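You operate a simulated robot arm through the tools that you are given. There is no shell and no other tool. Be economical: measure what you need, move in short steps, check, and stop when the job is done.

Carry out the task below with a simulated robot arm. There is one attempt and no reset: what you move stays moved.

## Task
Put the red clip on the green square. Shut the grey drawer. Take the gold nut from the back bench and put it on top of the orange sanding block. Take the green clip from the wooden table and leave it on top of the carton there. Put the green measuring cup from the wooden table on the shelf under the long bench with a white top and the blue measuring cup on the shelf under the rigging bench. Put the yellow loom clip on the wooden table away on the end bench. Pull the cupboard door open. Any order will do. Set down upright: red clip, green clip, measuring cup, yellow loom clip.

It is judged by the outcome, as a careful person would: the job done as asked, and still so three seconds after it is handed in. It fails if anything else is knocked over, pushed out of place, dropped, spilled or broken.

## Robot
A 6-joint arm with a two-finger parallel gripper on a trunk, on a base that drives. Base frame: it is fixed to the floor where the robot stands at the start and does not move with it; the origin is under the middle of the robot, x ahead of it, y to its left, z up. Lengths are in mm, angles in degrees, forces in N, time in s.
With the tool pointing down near the work surface it reaches from about 320 to 700 mm from the robot's upright axis, wherever it stands. Its first joint turns from -166.0 to 166.0 degrees. Places, roughly: carton [-3250, 250, 750]; cupboard door [-1400, -2500, 400]; end bench [-8900, 2400, 900]; green clip (4x7x8 cm) [-2900, 500, 700]; green square (15x20 cm) [-460, -2640, 840]; grey drawer [400, 0, 800]; measuring cup [-2750, 500, 750]; nut [500, -1000, 1000]; orange sanding block [500, -750, 1000]; red clip (4x6x8 cm) [600, -100, 1000]; shelf under the long bench with a white top [-5600, -2800, 300]; shelf under the rigging bench [-4100, 400, 400]; yellow loom clip (4x6x8 cm) [-3100, 500, 700]. Payload 4.1 kg.
The tool frame sits at the grasp point between the pads (the TCP): z along the fingers, y along the line on which they close. The tips reach 23 mm beyond it. Largest opening 94 mm; finger width 38, thickness 10; the body of the gripper, 54 by 96 mm, starts 39 mm behind the TCP.
Orientation is told as [roll, pitch, yaw] about the base's x, y, z axes, in that order, counted from this pose: with the fingers straight down and closing along the base's y, the tool's x points along the base's -x, its y along +y and its z along -z.

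## Interface
- The arm moves only by the tool arm_command. Its argument "deltas" is one flat list of numbers, 7 for each row, row after row: the shift along the tool's x, y, z in units of 20 mm (1.0 is 20 mm), then the turn, a rotation vector about the tool's x, y, z in units of 6 degrees (1.0 is 6 degrees), then the finger opening in m, from 0 to 0.094. In form: [x, y, z, wx, wy, wz, jaw, x, y, z, wx, wy, wz, jaw, ...]. A call has 1 to 10 rows; each row shifts and turns the commanded pose from where the row before left it, along the tool's axes as they then stand. A call with a number of a shift or a turn outside -1 to 1 is refused whole. Rows are played at 5 a second. More than 50 mm and 8.6 degrees between two rows, or a gripper value outside its range, and nothing of the call is played. Where a pose cannot be reached the arm comes as near as it can. A force on the tool above 40 N (or 10 N above the force at the start of the call, whichever is more), or a blocked arm, ends the call early, and 0.2 s more pass. The fingers move at their own pace (about 45 mm/s each) and stop on an object; they squeeze with about 26 N. The grip force told is the motor's: it shows also when the fingers shut on nothing. Time passes only in rows, and 0.2 s behind the last, so rows that do not move let the fingers close. The reply holds the time, the measured pose of the TCP, the force on the tool along the base axes, the opening and the grip force, in the units named above and with some noise, with the torque about the TCP (base axes, N m) and any sound that the robot's microphone picked up.
- Cameras (640 x 400 px; columns grow to the right, rows downward): "scene" is now at [-4.6, 111.5, 1385.9]; the picture's right is [-0.71, -0.70, 0.00], its down [-0.51, 0.52, -0.68] and it looks along [0.48, -0.49, -0.73] (base axes); focal length 237 px, centre (320, 200). "wrist" rides on the gripper at [86, 16, -74] in the tool frame; the picture's right is [-0.18, 0.98, 0.00], its down [-0.58, -0.11, -0.81] and it looks along [-0.79, -0.15, 0.59] (tool axes); focal length 243 px, centre (320, 200). There is no depth. A picture from a camera that has moved, and an enlarged one, comes with that camera's place and axes in the base frame and with its lens.
- grab_frame(camera): a new picture of that camera. The clock stands still meanwhile.
- slide_trunk(by): slides the trunk up (or, below 0, down) by that many mm; the arm and the scene camera ride with it, the base frame stays. It gives what a move gives, with no picture.
- drive_base(legs): drives the robot by 1 to 6 legs, each [ahead, turn to the left] in mm and degrees, along the robot's own axes; the way and the turn of a leg run together, so that a leg with both is an arc; at most 1500 mm and 180 degrees a leg. The arm and the cameras ride along, it lands a little off, and it stops where it bumps. It gives what a move gives.
- pan_tilt(pan, tilt): turns the head with the scene camera to pan (to the left, within 155 degrees either way) and tilt (down, from -29 to 69), counted from straight ahead of the robot. It gives what a move gives.
- enlarge(camera, box): a new picture of the part [left, top, right, bottom] of that camera's present view, enlarged. The clock stands still meanwhile.
- close_job(): hands the job in; it is judged then, once.

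Work in short steps. Places have to be worked out from the pictures, the camera data and where the tool is seen: move nearer, look again, correct. Check each grasp and each placing, and mend what went wrong. You have 207 turns and 192 pictures in all, those below and enlarged ones among them. Open the gripper and draw the arm clear of the work before you hand the job in, unless the task says otherwise.

The tools are called after ">>>" as a command line: name --argument value ..., lists and objects as JSON in quotes. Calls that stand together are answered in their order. arm_command: Moves the arm, as the interface text tells. Its arguments: {"type":"object","properties":{"deltas":{"type":"array","items":{"type":"number"}}},"required":["deltas"]} The other tools are called the same way: slide_trunk (by) slides the trunk up or down; drive_base (legs) drives the base; pan_tilt (pan, tilt) turns the head that bears the scene camera; grab_frame (camera) takes a picture; enlarge (camera, box) takes an enlarged picture of a part of a camera's view; close_job () hands the job in.

At the start:

```text
time: 0.0
tool_pos: [372.6, -325.9, 1130.8]
tcp_rot: [-0.1, 0.0, 0.0]
force: [0.2, 0.3, 0.7]
moment: [-0.01, 0.03, 0.03]
finger_gap: 94.1
grasp_force: 0.1
trunk travel left (down, up): [-350.0, 240.0]
robot x, y, heading: [0.1, -0.9, -0.2]
head pan, tilt: [-45.3, 46.8]
```

scene: 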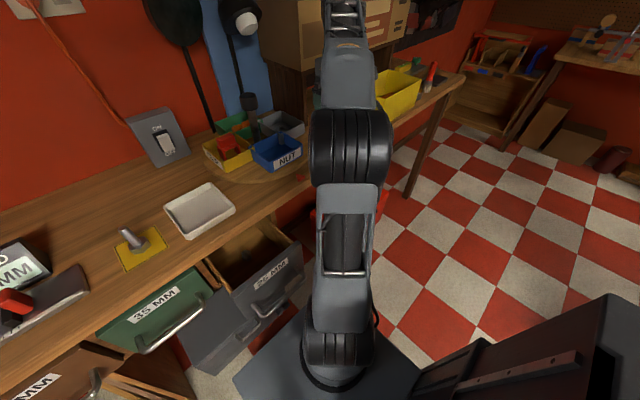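
wrist: 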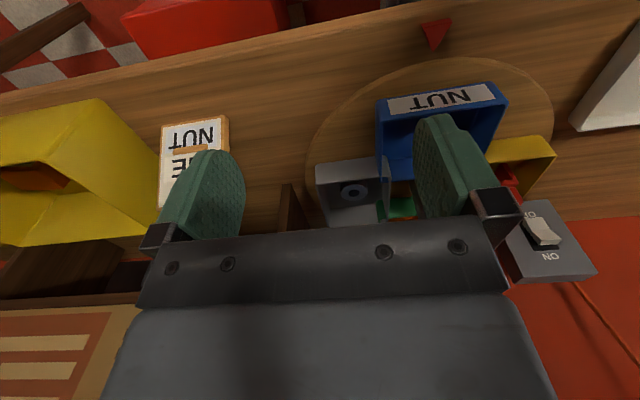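

The first pictures show the bench ahead with bins, the grey drawer "25 MM" open. I look around with the head first.

>>> pan_tilt --pan 0 --tilt 45

>>> grab_frame --camera "scene"

>>> pan_tilt --pan -75 --tilt 30

>>> grab_frame --camera "scene"

>>> pan_tilt --pan -140 --tilt 25

>>> grab_frame --camera "scene"

>>> pan_tilt --pan 150 --tilt 20

>>> grab_frame --camera "scene"

```text
time: 1.1
tool_pos: [373.3, -328.6, 1130.1]
tcp_rot: [0.0, 0.0, -0.1]
force: [0.1, -0.2, 0.6]
moment: [-0.03, 0.0, 0.0]
finger_gap: 94.1
grasp_force: 0.1
trunk travel left (down, up): [-350.0, 240.0]
robot x, y, heading: [-1.9, -1.0, 0.1]
head pan, tilt: [0.0, 45.0]
```

```text
189 pictures are left
camera scene: at [20.5, 168.1, 1388.5], right [0.0, -1.0, 0.0], down [-0.71, 0.0, -0.71], along [0.71, 0.0, -0.71], focal length 237 px, centre (320, 200)
```

scene: 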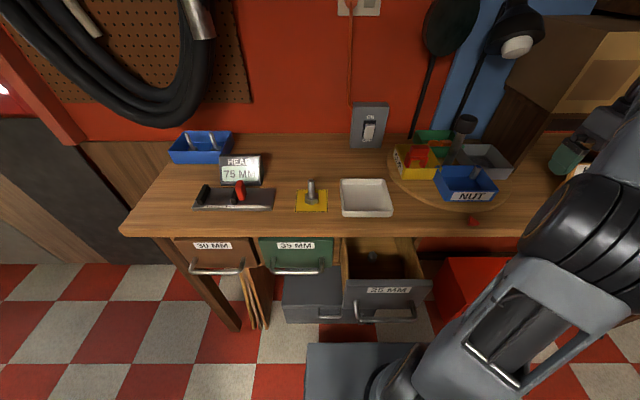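

```text
time: 2.6
tool_pos: [372.3, -326.9, 1129.7]
tcp_rot: [0.0, 0.1, 0.0]
force: [-0.4, 0.6, 0.2]
moment: [0.03, 0.02, 0.02]
finger_gap: 93.8
grasp_force: 0.1
trunk travel left (down, up): [-350.0, 240.0]
robot x, y, heading: [0.5, 1.1, -0.1]
head pan, tilt: [-75.0, 30.0]
```

```text
188 pictures are left
camera scene: at [-37.4, 80.8, 1411.1], right [-0.97, -0.26, 0.0], down [-0.13, 0.48, -0.87], along [0.22, -0.84, -0.5], focal length 237 px, centre (320, 200)
```

scene: 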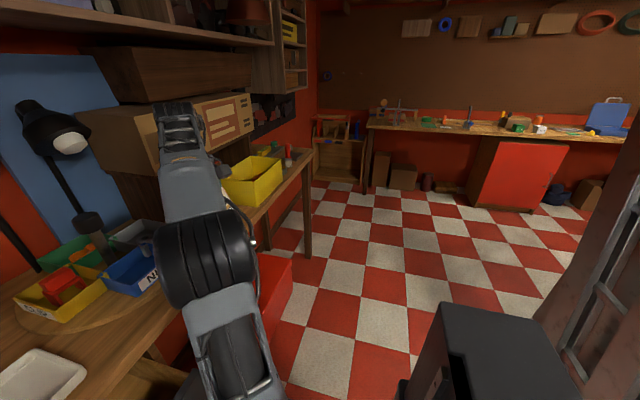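

```text
time: 4.0
tool_pos: [373.3, -326.5, 1131.2]
tcp_rot: [0.0, 0.1, 0.0]
force: [-0.4, 0.6, 0.2]
moment: [0.02, 0.02, -0.03]
finger_gap: 94.0
grasp_force: 0.0
trunk travel left (down, up): [-350.0, 240.0]
robot x, y, heading: [-0.4, -4.0, -0.1]
head pan, tilt: [-140.0, 25.0]
```

```text
187 pictures are left
camera scene: at [-131.4, 108.9, 1419.1], right [-0.64, 0.77, 0.0], down [0.32, 0.27, -0.91], along [-0.69, -0.58, -0.42], focal length 237 px, centre (320, 200)
```

scene: 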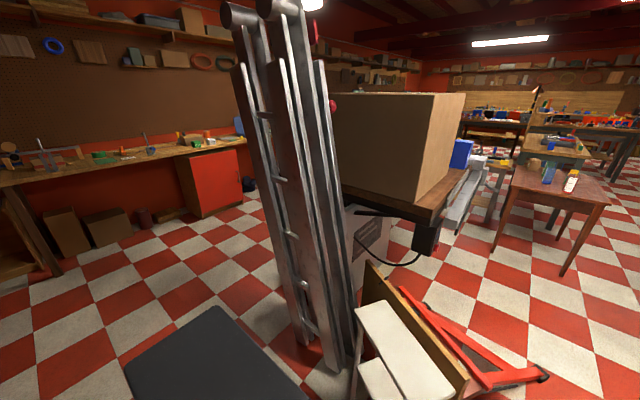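

```text
time: 7.9
tool_pos: [372.8, -328.6, 1131.1]
tcp_rot: [0.0, 0.1, 0.0]
force: [0.6, 0.4, -0.2]
moment: [0.01, 0.02, 0.0]
finger_gap: 94.3
grasp_force: 0.0
trunk travel left (down, up): [-350.0, 240.0]
robot x, y, heading: [-0.2, -0.3, -0.2]
head pan, tilt: [150.0, 20.0]
```

```text
186 pictures are left
camera scene: at [-141.5, 214.7, 1427.2], right [0.5, 0.87, 0.0], down [0.3, -0.17, -0.94], along [-0.81, 0.47, -0.34], focal length 237 px, centre (320, 200)
```

scene: 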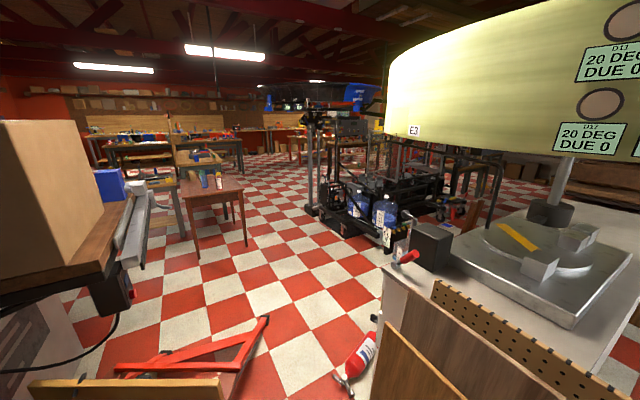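

Take enlarged looks at the bench area and drawer straight ahead.

>>> pan_tilt --pan 0 --tilt 50

>>> enlarge --camera "scene" --box '[240, 160, 460, 320]'

>>> enlarge --camera "scene" --box '[360, 60, 540, 220]'

>>> enlarge --camera "wrist" --box '[0, 0, 640, 400]'

```text
time: 10.3
tool_pos: [373.0, -328.4, 1131.6]
tcp_rot: [0.0, 0.0, 0.0]
force: [-0.3, 0.5, -0.1]
moment: [0.04, -0.01, 0.0]
finger_gap: 94.1
grasp_force: 0.2
trunk travel left (down, up): [-350.0, 240.0]
robot x, y, heading: [-1.3, -0.1, -0.0]
head pan, tilt: [0.0, 50.0]
```

```text
2.50 times, centred on (350, 240) of scene
camera zoom: at [16.2, 168.2, 1381.6], right [0.0, -1.0, 0.0], down [-0.77, 0.0, -0.64], along [0.64, 0.0, -0.77], focal length 592 px, centre (245, 100)
```

zoom: 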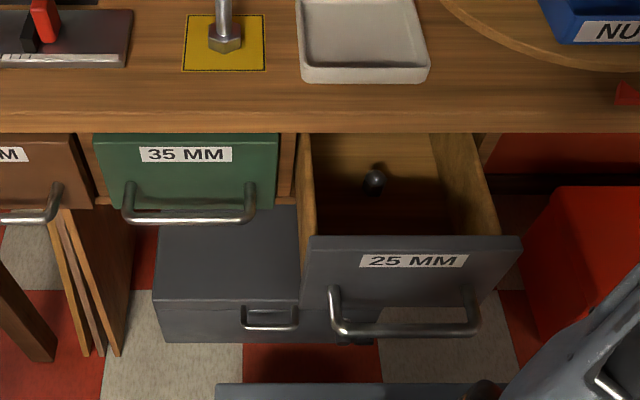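

```text
2.50 times, centred on (450, 140) of scene
camera zoom: at [16.2, 168.2, 1381.6], right [0.0, -1.0, 0.0], down [-0.77, 0.0, -0.64], along [0.64, 0.0, -0.77], focal length 592 px, centre (-5, 350)
```

zoom: 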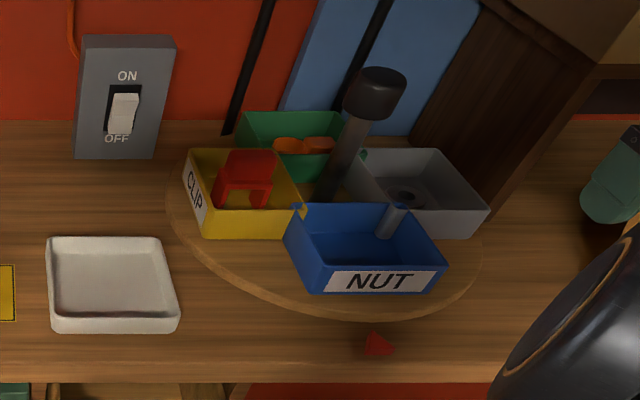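

```text
1.00 times, centred on (320, 200) of wrist (not enlarged: the box is as wide or as high as the picture)
camera zoom: at [287.1, -310.3, 1206.6], right [0.18, 0.98, 0.0], down [0.58, -0.11, 0.81], along [0.79, -0.15, -0.59], focal length 243 px, centre (320, 200)
```

zoom: 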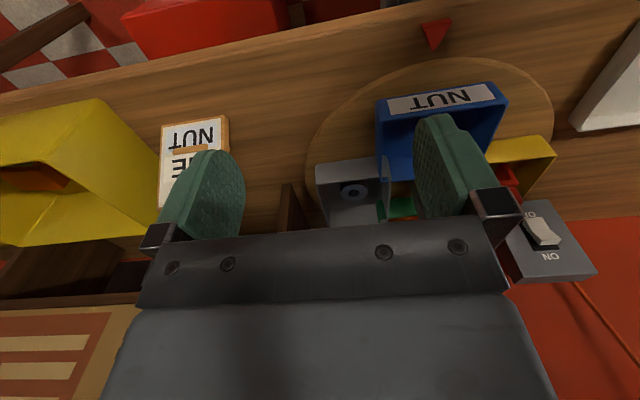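

The red clip stands in the yellow CLIP bin on a turntable. I move the hand to the left, in front of the bin, for a wrist look.

>>> arm_command --deltas '[0, 1, 0, 0, 0, 0, 0.094, 0, 1, 0, 0, 0, 0, 0.094, 0, 1, 0, 0, 0, 0, 0.094, 0, 1, 0, 0, 0, 0, 0.094, 0, 1, 0, 0, 0, 0, 0.094, 0, 1, 0, 0, 0, 0, 0.094, 0, 1, 0, 0, 0, 0, 0.094, 0, 1, 0, 0, 0, 0, 0.094, 0, 1, 0, 0, 0, 0, 0.094, 0, 1, 0, 0, 0, 0, 0.094]'

>>> grab_frame --camera "wrist"

>>> grab_frame --camera "scene"

```text
time: 12.5
tool_pos: [372.0, -126.2, 1129.9]
tcp_rot: [0.0, -0.1, 0.1]
force: [0.1, 0.5, -0.3]
moment: [-0.01, 0.03, 0.03]
finger_gap: 93.9
grasp_force: 0.0
trunk travel left (down, up): [-350.0, 240.0]
robot x, y, heading: [-1.4, -3.2, -0.2]
head pan, tilt: [0.0, 50.0]
```

```text
182 pictures are left
camera wrist: at [286.9, -109.5, 1205.9], right [0.18, 0.98, 0.0], down [0.58, -0.11, 0.81], along [0.79, -0.15, -0.59], focal length 243 px, centre (320, 200)
```

wrist: 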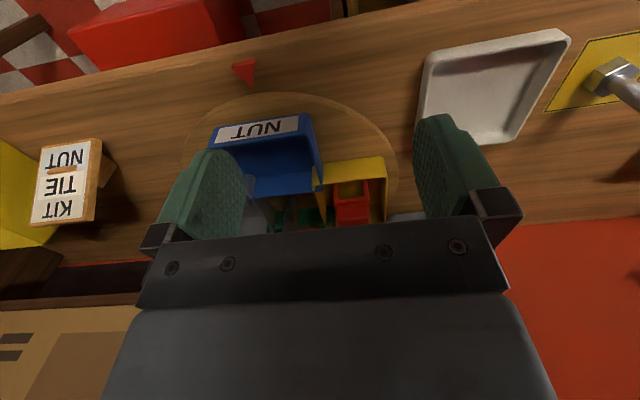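

```text
181 pictures are left
camera scene: at [16.2, 168.2, 1381.6], right [0.0, -1.0, 0.0], down [-0.77, 0.0, -0.64], along [0.64, 0.0, -0.77], focal length 237 px, centre (320, 200)
```

scene: 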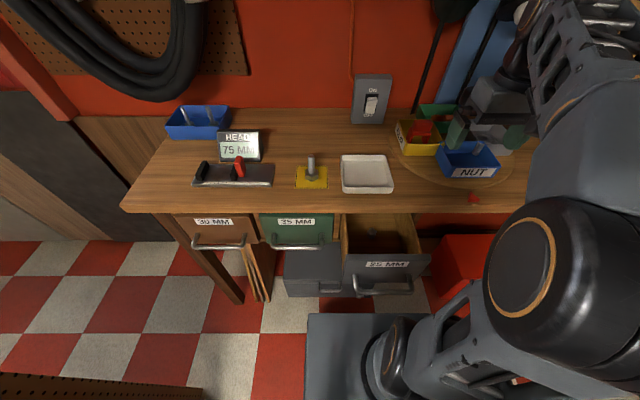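

Bench top comes out near z≈926, clip near (605,-119,986). I look closer at its shape and orientation.

>>> enlarge --camera "wrist" --box '[180, 90, 420, 240]'

>>> enlarge --camera "scene" --box '[380, 90, 460, 170]'

```text
2.67 times, centred on (300, 165) of wrist
camera zoom: at [286.9, -109.5, 1205.9], right [0.18, 0.98, 0.0], down [0.58, -0.11, 0.81], along [0.79, -0.15, -0.59], focal length 647 px, centre (373, 293)
```

zoom: 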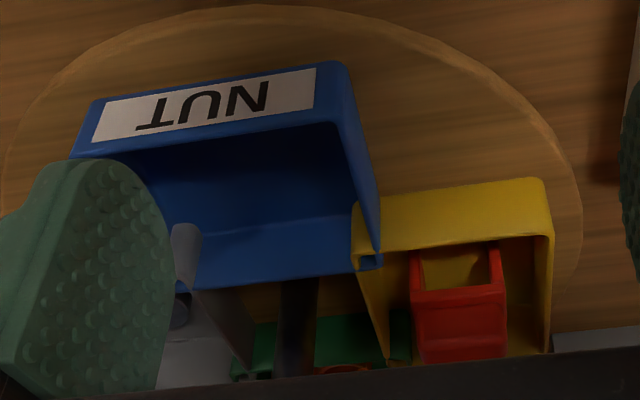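

```text
5.00 times, centred on (420, 130) of scene
camera zoom: at [16.2, 168.2, 1381.6], right [0.0, -1.0, 0.0], down [-0.77, 0.0, -0.64], along [0.64, 0.0, -0.77], focal length 1184 px, centre (-180, 550)
```

zoom: 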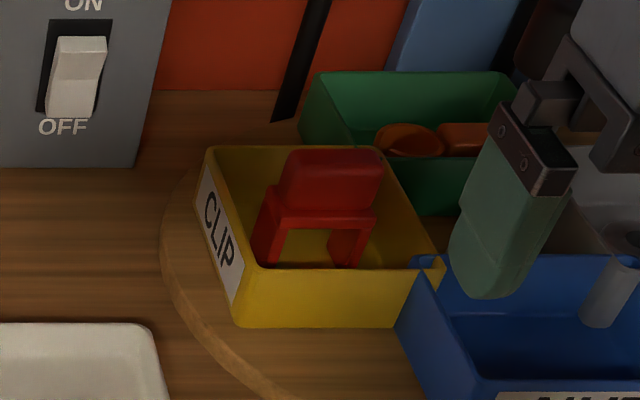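

Clip is an arch with a block on top, aligned with the axes, block around (602,-117), z 993–1028; turntable post at about (605,-224). I go above it at z 1130, opening 80 mm.

>>> arm_command --deltas '[-1, 0.1, 0, 0, 0, 0, 0.08, -1, 0.1, 0, 0, 0, 0, 0.08, -1, 0.1, 0, 0, 0, 0, 0.08, -1, 0.1, 0, 0, 0, 0, 0.08, -1, 0, 0, 0, 0, 0, 0.08, -1, 0, 0, 0, 0, 0, 0.08, -1, 0, 0, 0, 0, 0, 0.08, -1, 0, 0, 0, 0, 0, 0.08]'

>>> grab_frame --camera "wrist"

>>> enlarge --camera "scene" --box '[340, 40, 560, 200]'

```text
time: 14.3
tool_pos: [534.8, -118.6, 1130.3]
tcp_rot: [0.0, 0.0, 0.1]
force: [-0.5, 0.3, 0.6]
moment: [0.02, -0.02, 0.0]
finger_gap: 80.0
grasp_force: 0.1
trunk travel left (down, up): [-350.0, 240.0]
robot x, y, heading: [0.3, -0.9, -0.2]
head pan, tilt: [0.0, 50.0]
```

```text
178 pictures are left
camera wrist: at [448.3, -101.6, 1206.0], right [0.18, 0.98, 0.0], down [0.58, -0.11, 0.81], along [0.79, -0.15, -0.59], focal length 243 px, centre (320, 200)
```

wrist: 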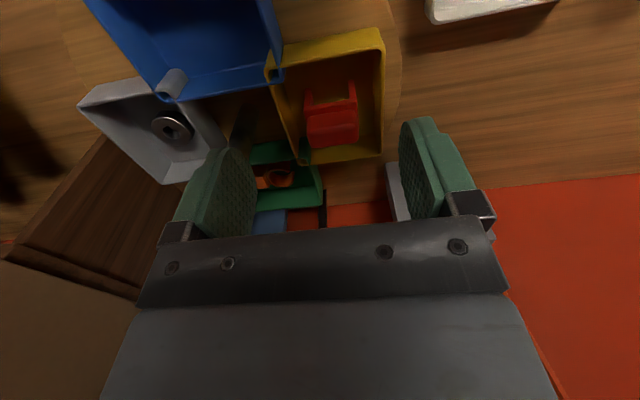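

```text
2.50 times, centred on (450, 120) of scene
camera zoom: at [16.3, 168.2, 1381.6], right [0.0, -1.0, 0.0], down [-0.77, 0.0, -0.64], along [0.64, 0.0, -0.77], focal length 592 px, centre (-5, 400)
```

zoom: 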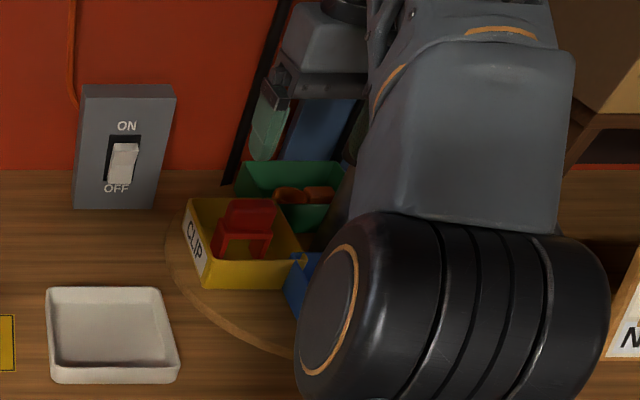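

Block centre refines to about (595,-117). I move over it and down to z≈1010.

>>> arm_command --deltas '[-1, 0, 0, 0, 0, 0, 0.08, -1, 0, 0, 0, 0, 0, 0.08, -1, 0.05, 0, 0, 0, 0, 0.08, 0, 0, 1, 0, 0, 0, 0.08, 0, 0, 1, 0, 0, 0, 0.08, 0, 0, 1, 0, 0, 0, 0.08]'

>>> grab_frame --camera "wrist"

>>> enlarge --camera "scene" --box '[340, 40, 560, 200]'

```text
time: 15.7
tool_pos: [579.6, -114.3, 1059.2]
tcp_rot: [0.1, 0.0, 0.0]
force: [0.4, -0.3, 0.9]
moment: [0.0, -0.03, 0.05]
finger_gap: 79.7
grasp_force: 0.1
out of reach, approached as far as the arm can: row 3
trunk travel left (down, up): [-350.0, 240.0]
robot x, y, heading: [-3.8, 3.3, -0.2]
head pan, tilt: [0.0, 50.0]
```

```text
176 pictures are left
camera wrist: at [494.1, -98.4, 1134.5], right [0.18, 0.98, 0.0], down [0.58, -0.11, 0.81], along [0.79, -0.15, -0.59], focal length 243 px, centre (320, 200)
```

wrist: 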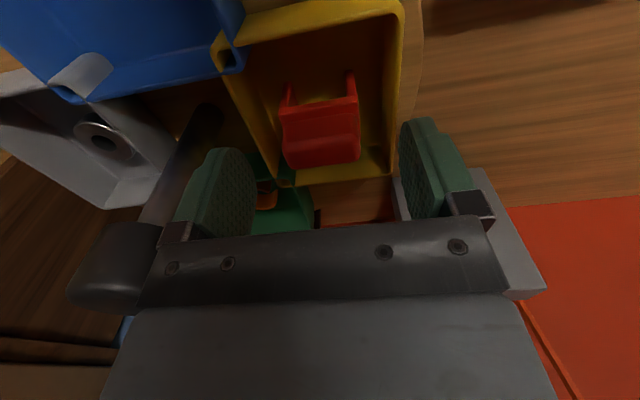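

```text
2.50 times, centred on (450, 120) of scene
camera zoom: at [16.2, 168.2, 1381.6], right [0.0, -1.0, 0.0], down [-0.77, 0.0, -0.64], along [0.64, 0.0, -0.77], focal length 592 px, centre (-5, 400)
```

zoom: 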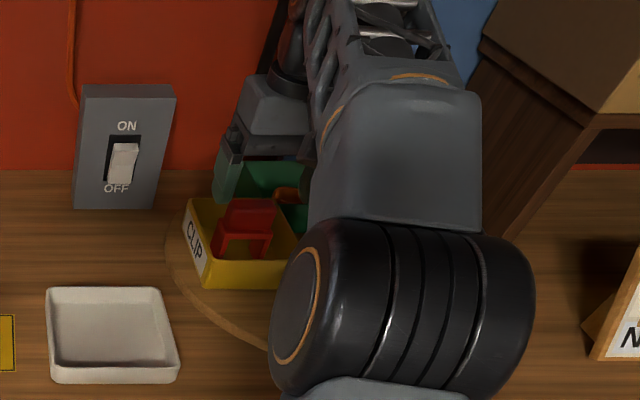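

Move 14 mm further forward and down to z≈1010, checking force.

>>> arm_command --deltas '[-0.35, -0.1, 0.7, 0, 0, 0, 0.08, -0.35, -0.1, 0.8, 0, 0, 0, 0.08, 0, 0, 1, 0, 0, 0, 0.08]'

>>> grab_frame --camera "wrist"

>>> enlarge --camera "scene" --box '[340, 40, 560, 200]'

```text
time: 16.5
tool_pos: [592.4, -119.9, 1013.1]
tcp_rot: [0.0, -0.4, 0.1]
force: [1.7, -1.4, 20.5]
moment: [0.74, 0.35, 0.1]
finger_gap: 79.3
grasp_force: 0.1
trunk travel left (down, up): [-350.0, 240.0]
robot x, y, heading: [-2.3, -2.2, 0.1]
head pan, tilt: [0.0, 50.0]
```

```text
174 pictures are left
camera wrist: at [506.2, -102.4, 1088.0], right [0.18, 0.98, 0.0], down [0.58, -0.11, 0.81], along [0.8, -0.15, -0.59], focal length 243 px, centre (320, 200)
```

wrist: 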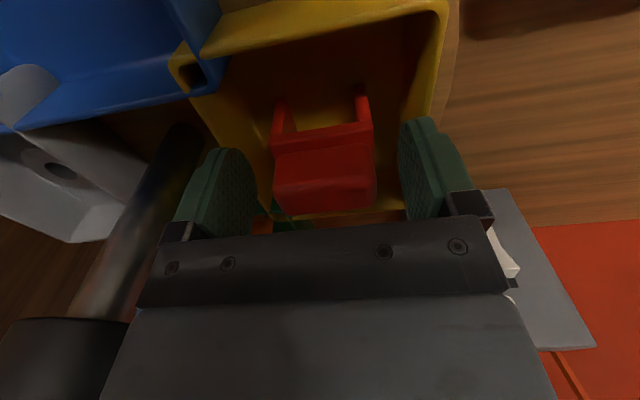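

```text
2.50 times, centred on (450, 120) of scene
camera zoom: at [14.7, 168.3, 1382.1], right [0.0, -1.0, 0.0], down [-0.77, 0.0, -0.64], along [0.64, 0.0, -0.77], focal length 592 px, centre (-5, 400)
```

zoom: 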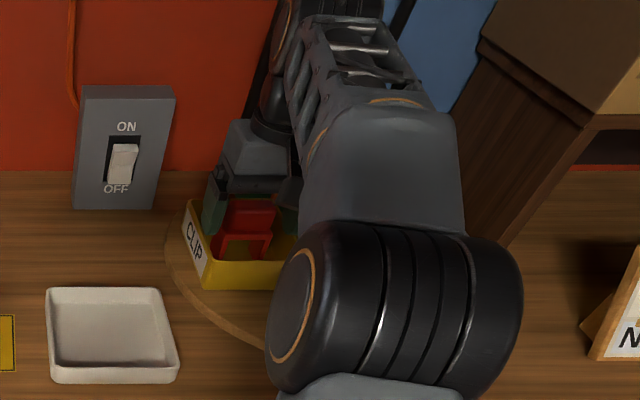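

Something under the left finger (rim of bin) takes 20 N. I lift, narrow the opening to 68 mm and come down again.

>>> arm_command --deltas '[0, 0, -0.8, 0, 0, 0, 0.068, 0, 0, 0, 0, 0, 0, 0.068, 0, -0.05, 0.5, 0, 0, 0, 0.068, 0, 0, 0.4, 0, 0, 0, 0.068]'

```text
time: 17.5
tool_pos: [592.7, -120.9, 1005.4]
tcp_rot: [0.0, 0.0, 0.0]
force: [-0.4, -0.1, -0.2]
moment: [0.02, 0.01, -0.03]
finger_gap: 68.2
grasp_force: 0.0
trunk travel left (down, up): [-350.0, 240.0]
robot x, y, heading: [1.7, -2.8, -0.2]
head pan, tilt: [0.0, 50.0]
```

Now free at z 1005. I close on the block.

>>> arm_command --deltas '[0, 0, 0, 0, 0, 0, 0.03, 0, 0, 0, 0, 0, 0, 0.03, 0, 0, 0, 0, 0, 0, 0.03]'

>>> grab_frame --camera "wrist"

```text
time: 18.3
tool_pos: [593.0, -120.1, 1006.7]
tcp_rot: [0.0, 0.0, 0.0]
force: [-0.1, 0.4, 0.9]
moment: [-0.04, -0.01, 0.03]
finger_gap: 53.4
grasp_force: 26.2
trunk travel left (down, up): [-350.0, 240.0]
robot x, y, heading: [2.5, -1.2, -0.1]
head pan, tilt: [0.0, 50.0]
```

```text
172 pictures are left
camera wrist: at [507.8, -103.7, 1082.5], right [0.18, 0.98, 0.0], down [0.58, -0.11, 0.81], along [0.79, -0.15, -0.59], focal length 243 px, centre (320, 200)
```

wrist: 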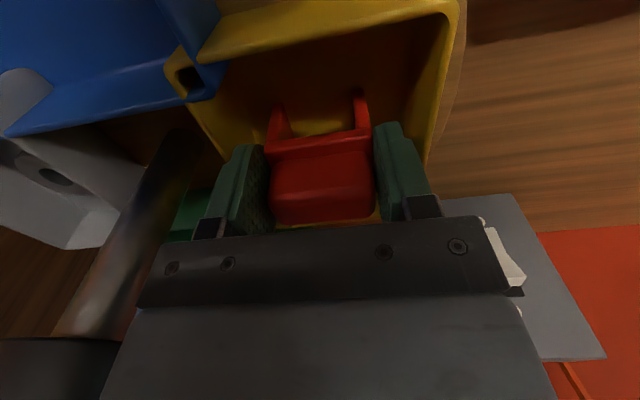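

Gripped at 53 mm. I lift clear of the bin (clip is ~80 mm tall), then retract toward the robot.

>>> arm_command --deltas '[0, 0, -1, 0, 0, 0, 0.03, 0, 0, -1, 0, 0, 0, 0.03, 0, 0, -1, 0, 0, 0, 0.03, 0, 0, -1, 0, 0, 0, 0.03, 0.5, 0, -1, 0, 0, 0, 0.03, 1, 0, -0.5, 0, 0, 0, 0.03, 1, 0, 0, 0, 0, 0, 0.03, 1, 0, 0, 0, 0, 0, 0.03, 1, 0, 0, 0, 0, 0, 0.03, 1, 0, 0, 0, 0, 0, 0.03]'

>>> grab_frame --camera "wrist"

```text
time: 20.5
tool_pos: [482.6, -120.7, 1117.0]
tcp_rot: [0.0, 0.0, 0.0]
force: [-0.7, -0.2, -1.0]
moment: [0.01, 0.03, 0.0]
finger_gap: 53.1
grasp_force: 26.1
trunk travel left (down, up): [-350.0, 240.0]
robot x, y, heading: [-3.2, -2.5, -0.0]
head pan, tilt: [0.0, 50.0]
```

```text
171 pictures are left
camera wrist: at [397.6, -103.5, 1192.5], right [0.18, 0.98, 0.0], down [0.58, -0.11, 0.81], along [0.79, -0.15, -0.59], focal length 243 px, centre (320, 200)
```

wrist: 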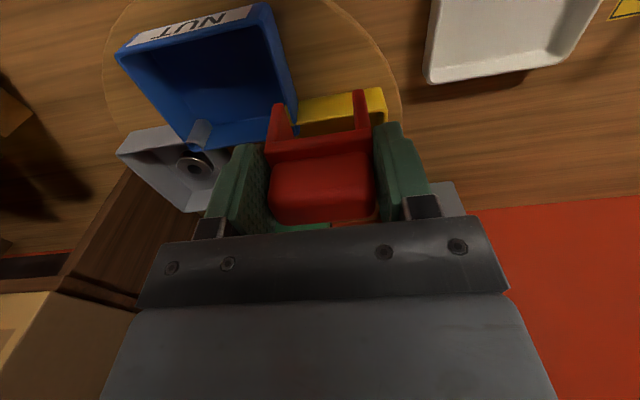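

Held. I retract the arm to x≈360, then back up 150 mm and turn right toward the far bench.

>>> arm_command --deltas '[1, 0, 0, 0, 0, 0, 0.03, 1, 0, 0, 0, 0, 0, 0.03, 1, 0, 0, 0, 0, 0, 0.03, 1, 0, 0, 0, 0, 0, 0.03, 1, 0, 0, 0, 0, 0, 0.03, 1, 0, 0, 0, 0, 0, 0.03]'

>>> drive_base --legs '[[-150, 0], [0, -90]]'

>>> pan_tilt --pan 0 --tilt 30

>>> grab_frame --camera "scene"

```text
time: 21.9
tool_pos: [363.2, -119.7, 1117.5]
tcp_rot: [0.0, 0.0, 0.0]
force: [0.1, -0.1, -1.2]
moment: [0.01, 0.06, -0.03]
finger_gap: 53.4
grasp_force: 26.1
trunk travel left (down, up): [-350.0, 240.0]
robot x, y, heading: [-4.4, -2.4, 0.1]
head pan, tilt: [0.0, 50.0]
```

```text
time: 27.1
tool_pos: [-267.4, -363.4, 1117.6]
tcp_rot: [0.0, 0.0, -89.6]
force: [-0.3, 0.6, 0.2]
moment: [0.01, 0.03, -0.02]
finger_gap: 29.9
grasp_force: 0.1
trunk travel left (down, up): [-350.0, 240.0]
robot x, y, heading: [-151.4, -2.8, -89.4]
head pan, tilt: [0.0, 50.0]
```

```text
time: 27.9
tool_pos: [-267.9, -362.7, 1116.6]
tcp_rot: [0.0, -0.1, -89.7]
force: [0.1, 0.3, 1.0]
moment: [0.02, 0.01, 0.01]
finger_gap: 30.1
grasp_force: 0.1
trunk travel left (down, up): [-350.0, 240.0]
robot x, y, heading: [-150.8, 1.8, -89.7]
head pan, tilt: [0.0, 30.0]
```

```text
170 pictures are left
camera scene: at [16.1, -27.8, 1411.0], right [-1.0, 0.0, 0.0], down [0.0, 0.5, -0.87], along [0.0, -0.87, -0.5], focal length 237 px, centre (320, 200)
```

scene: 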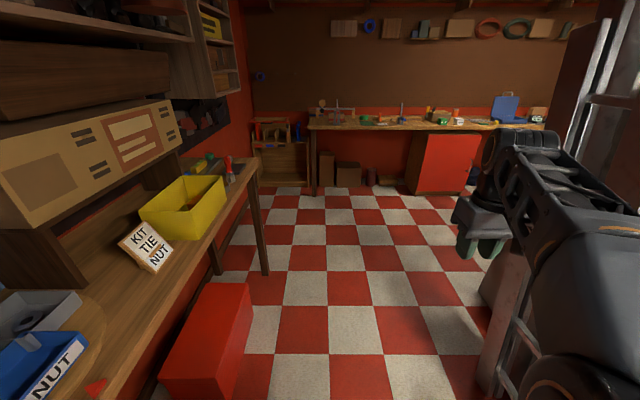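

The gripper is empty now (gap 30): the clip was lost in the drive. I look for it around the hand and floor.

>>> grab_frame --camera "wrist"

>>> pan_tilt --pan -45 --tilt 60

>>> grab_frame --camera "scene"

>>> pan_tilt --pan 60 --tilt 60

>>> grab_frame --camera "scene"

```text
169 pictures are left
camera wrist: at [-251.4, -276.7, 1193.0], right [0.98, -0.18, 0.0], down [-0.11, -0.58, 0.81], along [-0.14, -0.79, -0.59], focal length 243 px, centre (320, 200)
```

wrist: 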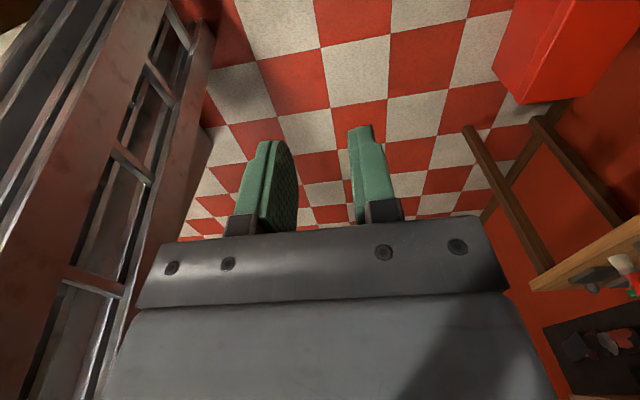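

```text
time: 29.0
tool_pos: [-267.9, -364.2, 1116.6]
tcp_rot: [-0.1, 0.0, -89.7]
force: [-0.2, 0.4, 0.4]
moment: [0.0, -0.03, 0.0]
finger_gap: 29.9
grasp_force: 0.0
trunk travel left (down, up): [-350.0, 240.0]
robot x, y, heading: [-147.5, 0.6, -89.8]
head pan, tilt: [-45.0, 60.0]
```

```text
168 pictures are left
camera scene: at [-31.2, 15.2, 1369.0], right [-0.71, 0.7, 0.0], down [0.61, 0.62, -0.5], along [-0.35, -0.36, -0.87], focal length 237 px, centre (320, 200)
```

scene: 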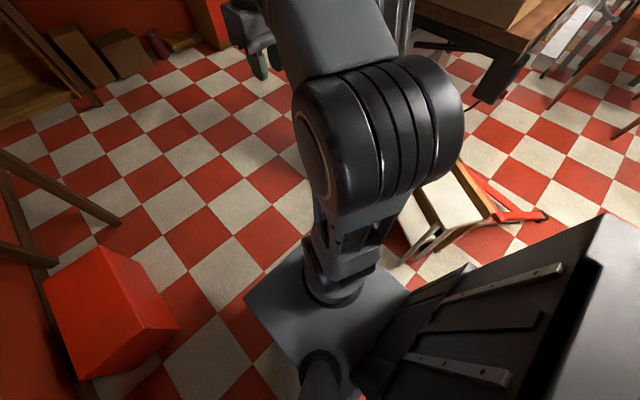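

```text
time: 30.8
tool_pos: [-268.1, -363.7, 1117.7]
tcp_rot: [0.0, 0.0, -89.7]
force: [-0.3, 1.1, 0.6]
moment: [0.0, -0.01, 0.01]
finger_gap: 30.0
grasp_force: 0.1
trunk travel left (down, up): [-350.0, 240.0]
robot x, y, heading: [-149.3, 0.5, -89.6]
head pan, tilt: [60.0, 60.0]
```

```text
167 pictures are left
camera scene: at [73.6, 29.6, 1369.0], right [-0.5, -0.87, 0.0], down [-0.75, 0.43, -0.5], along [0.43, -0.25, -0.87], focal length 237 px, centre (320, 200)
```

scene: 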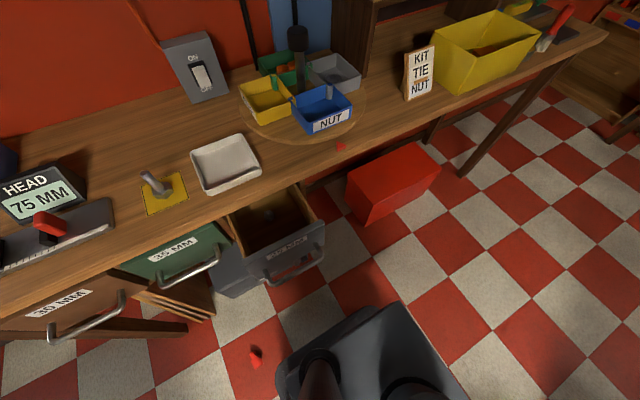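

A small red thing lies on the floor at about (162,337). I enlarge it and the floor views.

>>> enlarge --camera "scene" --box '[200, 310, 320, 400]'

>>> enlarge --camera "scene" --box '[180, 60, 380, 200]'

>>> pan_tilt --pan 0 --tilt 69

>>> grab_frame --camera "scene"

```text
4.44 times, centred on (260, 355) of scene
camera zoom: at [73.6, 29.6, 1369.0], right [-0.5, -0.87, 0.0], down [-0.75, 0.43, -0.5], along [0.43, -0.25, -0.87], focal length 1052 px, centre (587, -489)
```

zoom: 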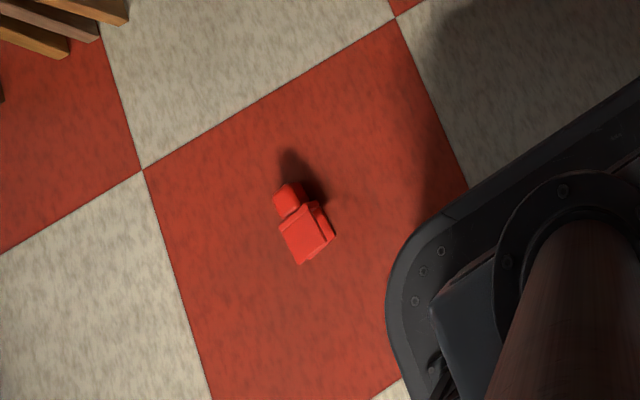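

```text
2.86 times, centred on (280, 130) of scene
camera zoom: at [73.6, 29.6, 1369.0], right [-0.5, -0.87, 0.0], down [-0.75, 0.43, -0.5], along [0.43, -0.25, -0.87], focal length 676 px, centre (434, 400)
```

zoom: 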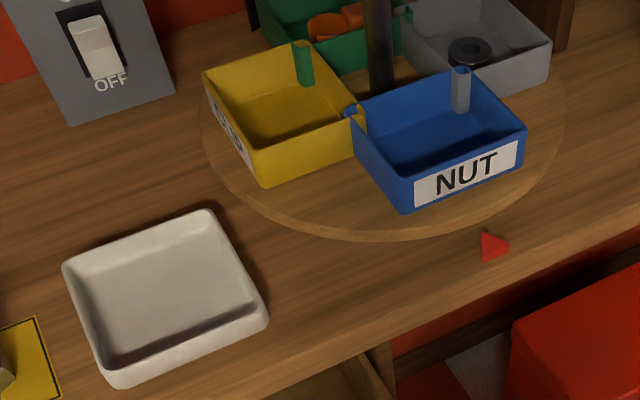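

```text
time: 32.1
tool_pos: [-269.4, -364.5, 1117.1]
tcp_rot: [0.0, 0.0, -89.7]
force: [0.8, -0.8, -0.8]
moment: [-0.02, -0.01, -0.01]
finger_gap: 30.0
grasp_force: 0.1
trunk travel left (down, up): [-350.0, 240.0]
robot x, y, heading: [-149.4, -1.4, -89.6]
head pan, tilt: [0.0, 68.8]
```

```text
164 pictures are left
camera scene: at [16.0, 6.7, 1359.6], right [-1.0, -0.01, 0.0], down [-0.01, 0.93, -0.36], along [0.0, -0.36, -0.93], focal length 237 px, centre (320, 200)
```

scene: 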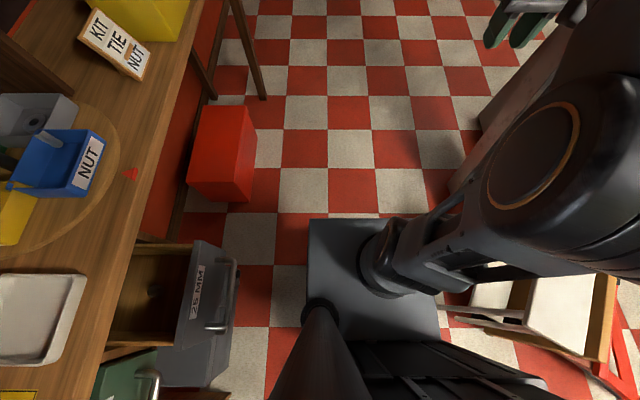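

The clip lies on its side at about (130,338) on the floor. With the hand empty I first shut the drawer: shift forward 80, turn to face the bench again, well away from the clip.

>>> drive_base --legs '[[80, 0], [0, 90]]'

>>> pan_tilt --pan 0 --tilt 60

>>> grab_frame --camera "scene"

```text
time: 37.0
tool_pos: [215.5, -195.2, 1116.5]
tcp_rot: [0.1, 0.0, 0.8]
force: [0.2, 1.1, 0.0]
moment: [0.02, 0.0, -0.01]
finger_gap: 30.0
grasp_force: 0.1
trunk travel left (down, up): [-350.0, 240.0]
robot x, y, heading: [-153.8, -80.5, 0.8]
head pan, tilt: [0.0, 68.8]
```

```text
time: 37.7
tool_pos: [216.1, -195.2, 1116.3]
tcp_rot: [-0.1, 0.0, 0.8]
force: [0.4, -0.3, 0.0]
moment: [0.02, -0.01, -0.03]
finger_gap: 30.0
grasp_force: 0.1
trunk travel left (down, up): [-350.0, 240.0]
robot x, y, heading: [-152.1, -82.9, 0.8]
head pan, tilt: [0.0, 60.0]
```

```text
163 pictures are left
camera scene: at [-145.9, 87.7, 1369.0], right [0.01, -1.0, 0.0], down [-0.87, -0.01, -0.5], along [0.5, 0.01, -0.87], focal length 237 px, centre (320, 200)
```

scene: 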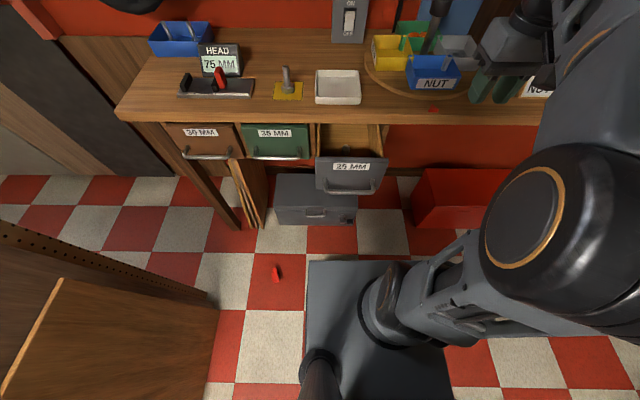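

Handle bar is at about (232,5,771). I lower the trunk, retract and shut the fingers, staying right of the drawer.

>>> slide_trunk --by -220

>>> arm_command --deltas '[1, 0, 0, 0, 0, 0, 0, 0.8, 0, 1, 0, 0, 0, 0, 0, 0, 1, 0, 0, 0, 0, 0, 0, 1, 0, 0, 0, 0, 0, 0, 1, 0, 0, 0, 0, 0, 0, 1, 0, 0, 0, 0, 0, 0, 1, 0, 0, 0, 0]'

>>> grab_frame --camera "wrist"

```text
time: 40.1
tool_pos: [215.7, -196.4, 897.1]
tcp_rot: [0.0, 0.0, 0.8]
force: [0.1, 0.1, 0.3]
moment: [0.01, -0.04, -0.02]
finger_gap: 29.9
grasp_force: 0.1
trunk travel left (down, up): [-130.0, 460.0]
robot x, y, heading: [-150.2, -80.4, 0.6]
head pan, tilt: [0.0, 60.0]
```

```text
time: 41.7
tool_pos: [180.0, -194.3, 776.8]
tcp_rot: [0.0, 0.0, 0.8]
force: [0.2, 0.7, 0.2]
moment: [0.01, -0.01, -0.01]
finger_gap: 0.2
grasp_force: 25.8
trunk travel left (down, up): [-130.0, 460.0]
robot x, y, heading: [-149.9, -84.4, 0.8]
head pan, tilt: [0.0, 60.0]
```

```text
162 pictures are left
camera wrist: at [93.6, -179.9, 852.6], right [0.17, 0.99, 0.0], down [0.58, -0.1, 0.81], along [0.79, -0.14, -0.59], focal length 243 px, centre (320, 200)
```

wrist: 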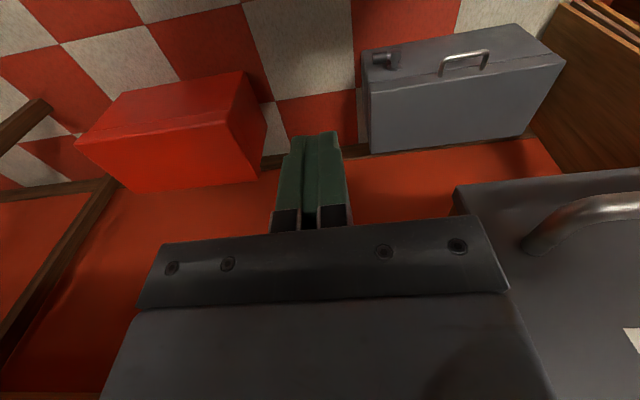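

Handle height ≈775 agrees. Slide left 200 to the handle's middle.

>>> arm_command --deltas '[0, 1, 0, 0, 0, 0, 0, 0, 1, 0, 0, 0, 0, 0, 0, 1, 0, 0, 0, 0, 0, 0, 1, 0, 0, 0, 0, 0, 0, 1, 0, 0, 0, 0, 0, 0, 1, 0, 0, 0, 0, 0, 0, 1, 0, 0, 0, 0, 0, 0, 1, 0, 0, 0, 0, 0, 0, 1, 0, 0, 0, 0, 0, 0, 1, 0, 0, 0, 0, 0]'

>>> grab_frame --camera "wrist"

>>> grab_frame --camera "scene"

```text
time: 43.9
tool_pos: [176.4, 3.9, 777.0]
tcp_rot: [0.0, 0.0, 0.8]
force: [0.2, -0.7, 0.3]
moment: [-0.02, -0.01, 0.0]
finger_gap: 0.0
grasp_force: 26.1
trunk travel left (down, up): [-130.0, 460.0]
robot x, y, heading: [-149.2, -82.4, 0.8]
head pan, tilt: [0.0, 60.0]
```

```text
161 pictures are left
camera wrist: at [91.0, 20.0, 853.0], right [0.17, 0.99, 0.0], down [0.58, -0.1, 0.81], along [0.79, -0.14, -0.59], focal length 243 px, centre (320, 200)
```

wrist: 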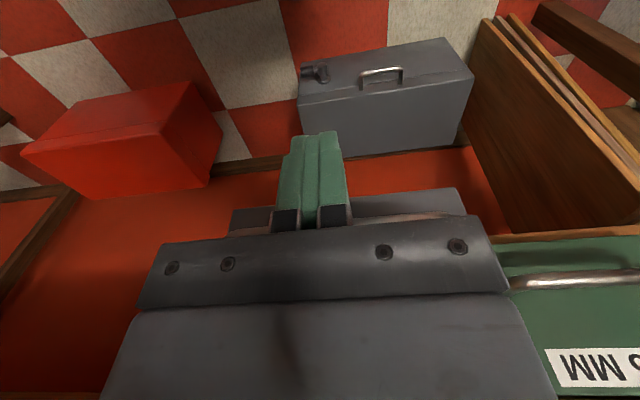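

```text
160 pictures are left
camera scene: at [-145.9, 87.6, 1149.0], right [0.01, -1.0, 0.0], down [-0.87, -0.01, -0.5], along [0.5, 0.01, -0.87], focal length 237 px, centre (320, 200)
```

scene: 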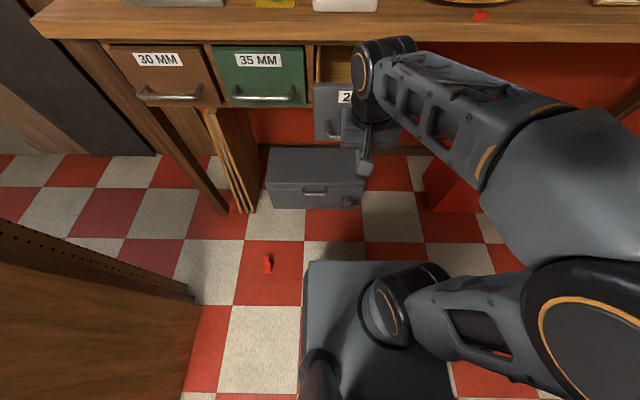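

Push forward about 100 mm in steps, watching force.

>>> arm_command --deltas '[-1, 0, 0, 0, 0, 0, 0, -1, 0, 0, 0, 0, 0, 0, -1, 0, 0, 0, 0, 0, 0, -1, 0, 0, 0, 0, 0, 0, -1, 0, 0, 0, 0, 0, 0]'

>>> grab_frame --camera "scene"

```text
time: 45.1
tool_pos: [277.9, 5.1, 776.6]
tcp_rot: [-0.1, 0.1, 0.7]
force: [0.0, -0.9, -0.5]
moment: [-0.01, -0.04, 0.0]
finger_gap: 0.0
grasp_force: 26.0
trunk travel left (down, up): [-130.0, 460.0]
robot x, y, heading: [-148.4, -82.8, 0.7]
head pan, tilt: [0.0, 60.0]
```

```text
159 pictures are left
camera scene: at [-146.1, 87.7, 1149.0], right [0.01, -1.0, 0.0], down [-0.87, -0.01, -0.5], along [0.5, 0.01, -0.87], focal length 237 px, centre (320, 200)
```

scene: 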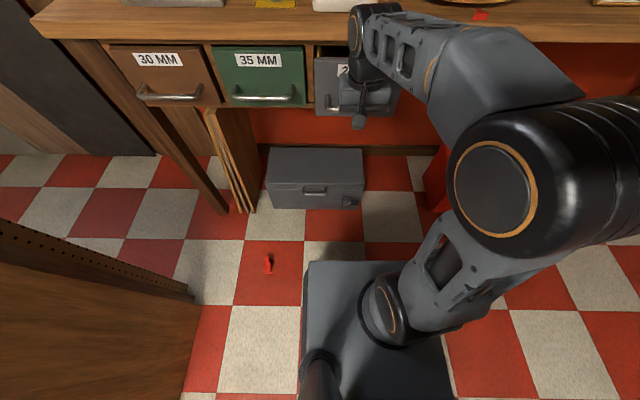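

Nearly shut; a bit more.

>>> arm_command --deltas '[-0.5, 0, 0, 0, 0, 0, 0, -0.5, 0, 0, 0, 0, 0, 0, -0.5, 0, 0, 0, 0, 0, 0]'

>>> enlarge --camera "scene" --box '[200, 0, 440, 150]'

```text
time: 45.9
tool_pos: [307.3, 6.2, 777.4]
tcp_rot: [0.1, 0.0, 0.8]
force: [-0.1, -0.3, -0.6]
moment: [0.01, 0.01, 0.0]
finger_gap: 0.0
grasp_force: 26.2
trunk travel left (down, up): [-130.0, 460.0]
robot x, y, heading: [-149.2, -79.8, 0.6]
head pan, tilt: [0.0, 60.0]
```

```text
2.67 times, centred on (320, 75) of scene
camera zoom: at [-146.0, 87.7, 1149.0], right [0.01, -1.0, 0.0], down [-0.87, -0.01, -0.5], along [0.5, 0.01, -0.87], focal length 631 px, centre (320, 533)
```

zoom: 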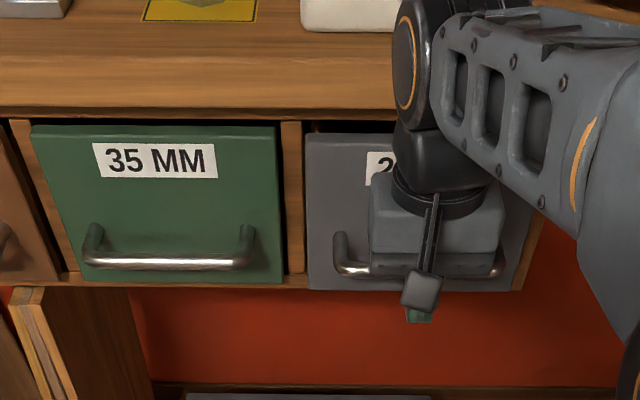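

About 10 mm remain. Push small steps until resistance.

>>> arm_command --deltas '[-0.3, 0, 0, 0, 0, 0, 0, -0.3, 0, 0, 0, 0, 0, 0, -0.3, 0, 0, 0, 0, 0, 0]'

>>> enlarge --camera "scene" --box '[200, 0, 440, 150]'

```text
time: 46.6
tool_pos: [315.9, 6.5, 776.2]
tcp_rot: [-0.1, 0.9, 0.7]
force: [-18.7, -2.5, 8.2]
moment: [-0.07, -0.26, -0.22]
finger_gap: 0.0
grasp_force: 26.7
trunk travel left (down, up): [-130.0, 460.0]
robot x, y, heading: [-150.8, -81.7, 0.9]
head pan, tilt: [0.0, 60.0]
stopped in row 3: the force on the tool passed its limit at 48 N (the readings are from after the stop); the commanded pose is now the measured one
```

```text
2.67 times, centred on (320, 75) of scene
camera zoom: at [-148.7, 87.4, 1149.2], right [0.02, -1.0, 0.0], down [-0.86, -0.01, -0.5], along [0.5, 0.01, -0.87], focal length 631 px, centre (320, 533)
```

zoom: 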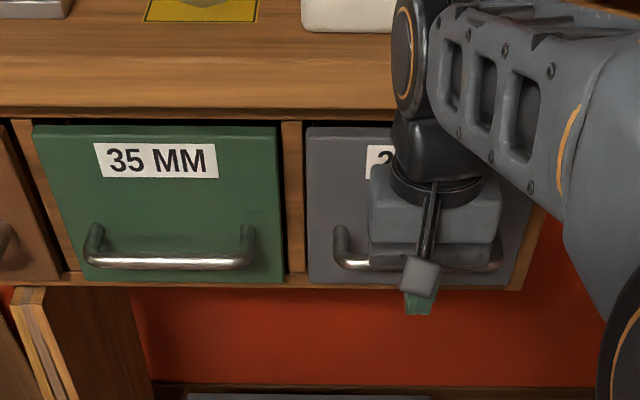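

Drawer is flush. I retract, then turn the hand about its axis (to have the camera side toward the clip's block when I pick it from the floor).

>>> arm_command --deltas '[1, 0, 0, 0, 0, 0, 0, 1, 0, 0, 0, 0, 0, 0, 1, 0, 0, 0, 0, 0, 0, 1, 0, 0, 0, 0, 0, 0, 1, 0, 0, 0, 0, 0, 0, 1, 0, 0, 0, 0, 0, 0]'

>>> arm_command --deltas '[0, 0, 0, 0, 0, 1, 0.05, 0, 0, 0, 0, 0, 1, 0.05, 0, 0, 0, 0, 0, 1, 0.05, 0, 0, 0, 0, 0, 1, 0.05, 0, 0, 0, 0, 0, 1, 0.05, 0, 0, 0, 0, 0, 1, 0.05, 0, 0, 0, 0, 0, 1, 0.05, 0, 0, 0, 0, 0, 1, 0.05, 0, 0, 0, 0, 0, 1, 0.05, 0, 0, 0, 0, 0, 1, 0.05]'

>>> arm_command --deltas '[0, 0, 0, 0, 0, 1, 0.05, 0, 0, 0, 0, 0, 1, 0.05, 0, 0, 0, 0, 0, 1, 0.05, 0, 0, 0, 0, 0, 1, 0.05, 0, 0, 0, 0, 0, 1, 0.05, 0, 0, 0, 0, 0, 1, 0.05, 0, 0, 0, 0, 0, 1, 0.05, 0, 0, 0, 0, 0, 1, 0.05, 0, 0, 0, 0, 0, 1, 0.05, 0, 0, 0, 0, 0, 1, 0.05]'

```text
time: 48.0
tool_pos: [198.7, 4.0, 777.0]
tcp_rot: [0.0, 0.9, 0.9]
force: [0.4, -0.5, -0.7]
moment: [-0.01, 0.03, -0.02]
finger_gap: 0.3
grasp_force: 25.7
trunk travel left (down, up): [-130.0, 460.0]
robot x, y, heading: [-150.7, -82.5, 0.9]
head pan, tilt: [0.0, 60.0]
```

```text
time: 50.2
tool_pos: [198.8, 3.7, 776.8]
tcp_rot: [-0.8, 0.4, -59.3]
force: [-0.3, -0.3, 0.3]
moment: [0.01, 0.01, -0.03]
finger_gap: 49.9
grasp_force: 0.0
trunk travel left (down, up): [-130.0, 460.0]
robot x, y, heading: [-146.8, -84.0, 1.1]
head pan, tilt: [0.0, 60.0]
```

```text
time: 52.5
tool_pos: [199.2, 4.9, 777.4]
tcp_rot: [-0.7, -0.5, -119.3]
force: [-0.3, 0.9, -0.6]
moment: [-0.01, -0.01, 0.0]
finger_gap: 50.0
grasp_force: 0.0
trunk travel left (down, up): [-130.0, 460.0]
robot x, y, heading: [-149.2, -78.4, 0.8]
head pan, tilt: [0.0, 60.0]
```

>>> arm_command --deltas '[0, 0, 0, 0, 0, 1, 0.07, 0, 0, 0, 0, 0, 1, 0.07, 0, 0, 0, 0, 0, 1, 0.07, 0, 0, 0, 0, 0, 1, 0.07, 0, 0, 0, 0, 0, 1, 0.07, 0, 0, 0, 0, 0, 1, 0.07, 0, 0, 0, 0, 0, 1, 0.07, 0, 0, 0, 0, 0, 1, 0.07, 0, 0, 0, 0, 0, 1, 0.07, 0, 0, 0, 0, 0, 1, 0.07]'

>>> slide_trunk --by -130

>>> grab_frame --camera "wrist"

>>> pan_tilt --pan 30 --tilt 60

>>> grab_frame --camera "scene"

```text
time: 54.6
tool_pos: [206.9, -112.7, 773.3]
tcp_rot: [-0.3, -0.7, -178.9]
force: [0.0, 0.2, 0.8]
moment: [0.01, 0.04, -0.02]
finger_gap: 69.8
grasp_force: 0.1
out of reach, approached as far as the arm can: row 7, 8, 9, 10
trunk travel left (down, up): [-130.0, 460.0]
robot x, y, heading: [-151.2, -81.5, 0.8]
head pan, tilt: [0.0, 60.0]
```

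```text
time: 56.2
tool_pos: [205.6, -110.0, 643.8]
tcp_rot: [-0.3, -1.0, -178.7]
force: [0.4, 0.3, 0.5]
moment: [0.01, -0.03, 0.04]
finger_gap: 69.8
grasp_force: 0.1
trunk travel left (down, up): [0.0, 590.0]
robot x, y, heading: [-148.7, -82.4, 0.9]
head pan, tilt: [0.0, 60.0]
```

```text
156 pictures are left
camera wrist: at [295.6, -125.7, 719.1], right [-0.16, -0.99, 0.0], down [-0.57, 0.09, 0.82], along [-0.8, 0.13, -0.58], focal length 243 px, centre (320, 200)
```

wrist: 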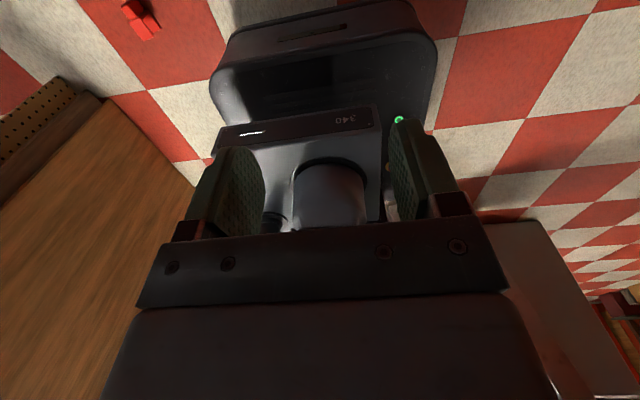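

```text
time: 57.2
tool_pos: [207.3, -110.7, 644.0]
tcp_rot: [-0.3, -0.9, -178.7]
force: [0.4, 0.1, 0.1]
moment: [0.02, 0.0, -0.04]
finger_gap: 69.8
grasp_force: 0.0
trunk travel left (down, up): [0.0, 590.0]
robot x, y, heading: [-147.7, -82.0, 1.0]
head pan, tilt: [30.0, 60.0]
```

```text
155 pictures are left
camera scene: at [-155.9, 120.8, 1019.0], right [0.51, -0.86, 0.0], down [-0.74, -0.44, -0.5], along [0.43, 0.26, -0.87], focal length 237 px, centre (320, 200)
```

scene: 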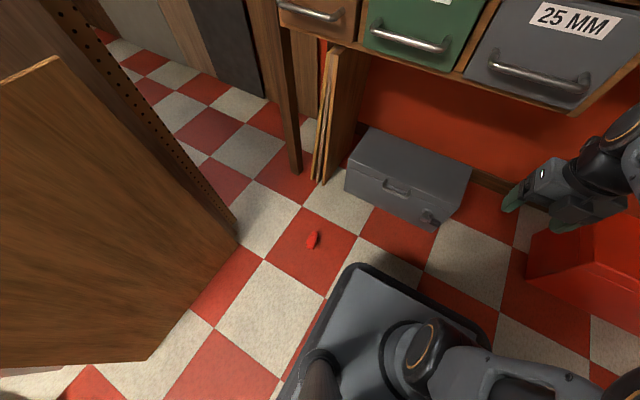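

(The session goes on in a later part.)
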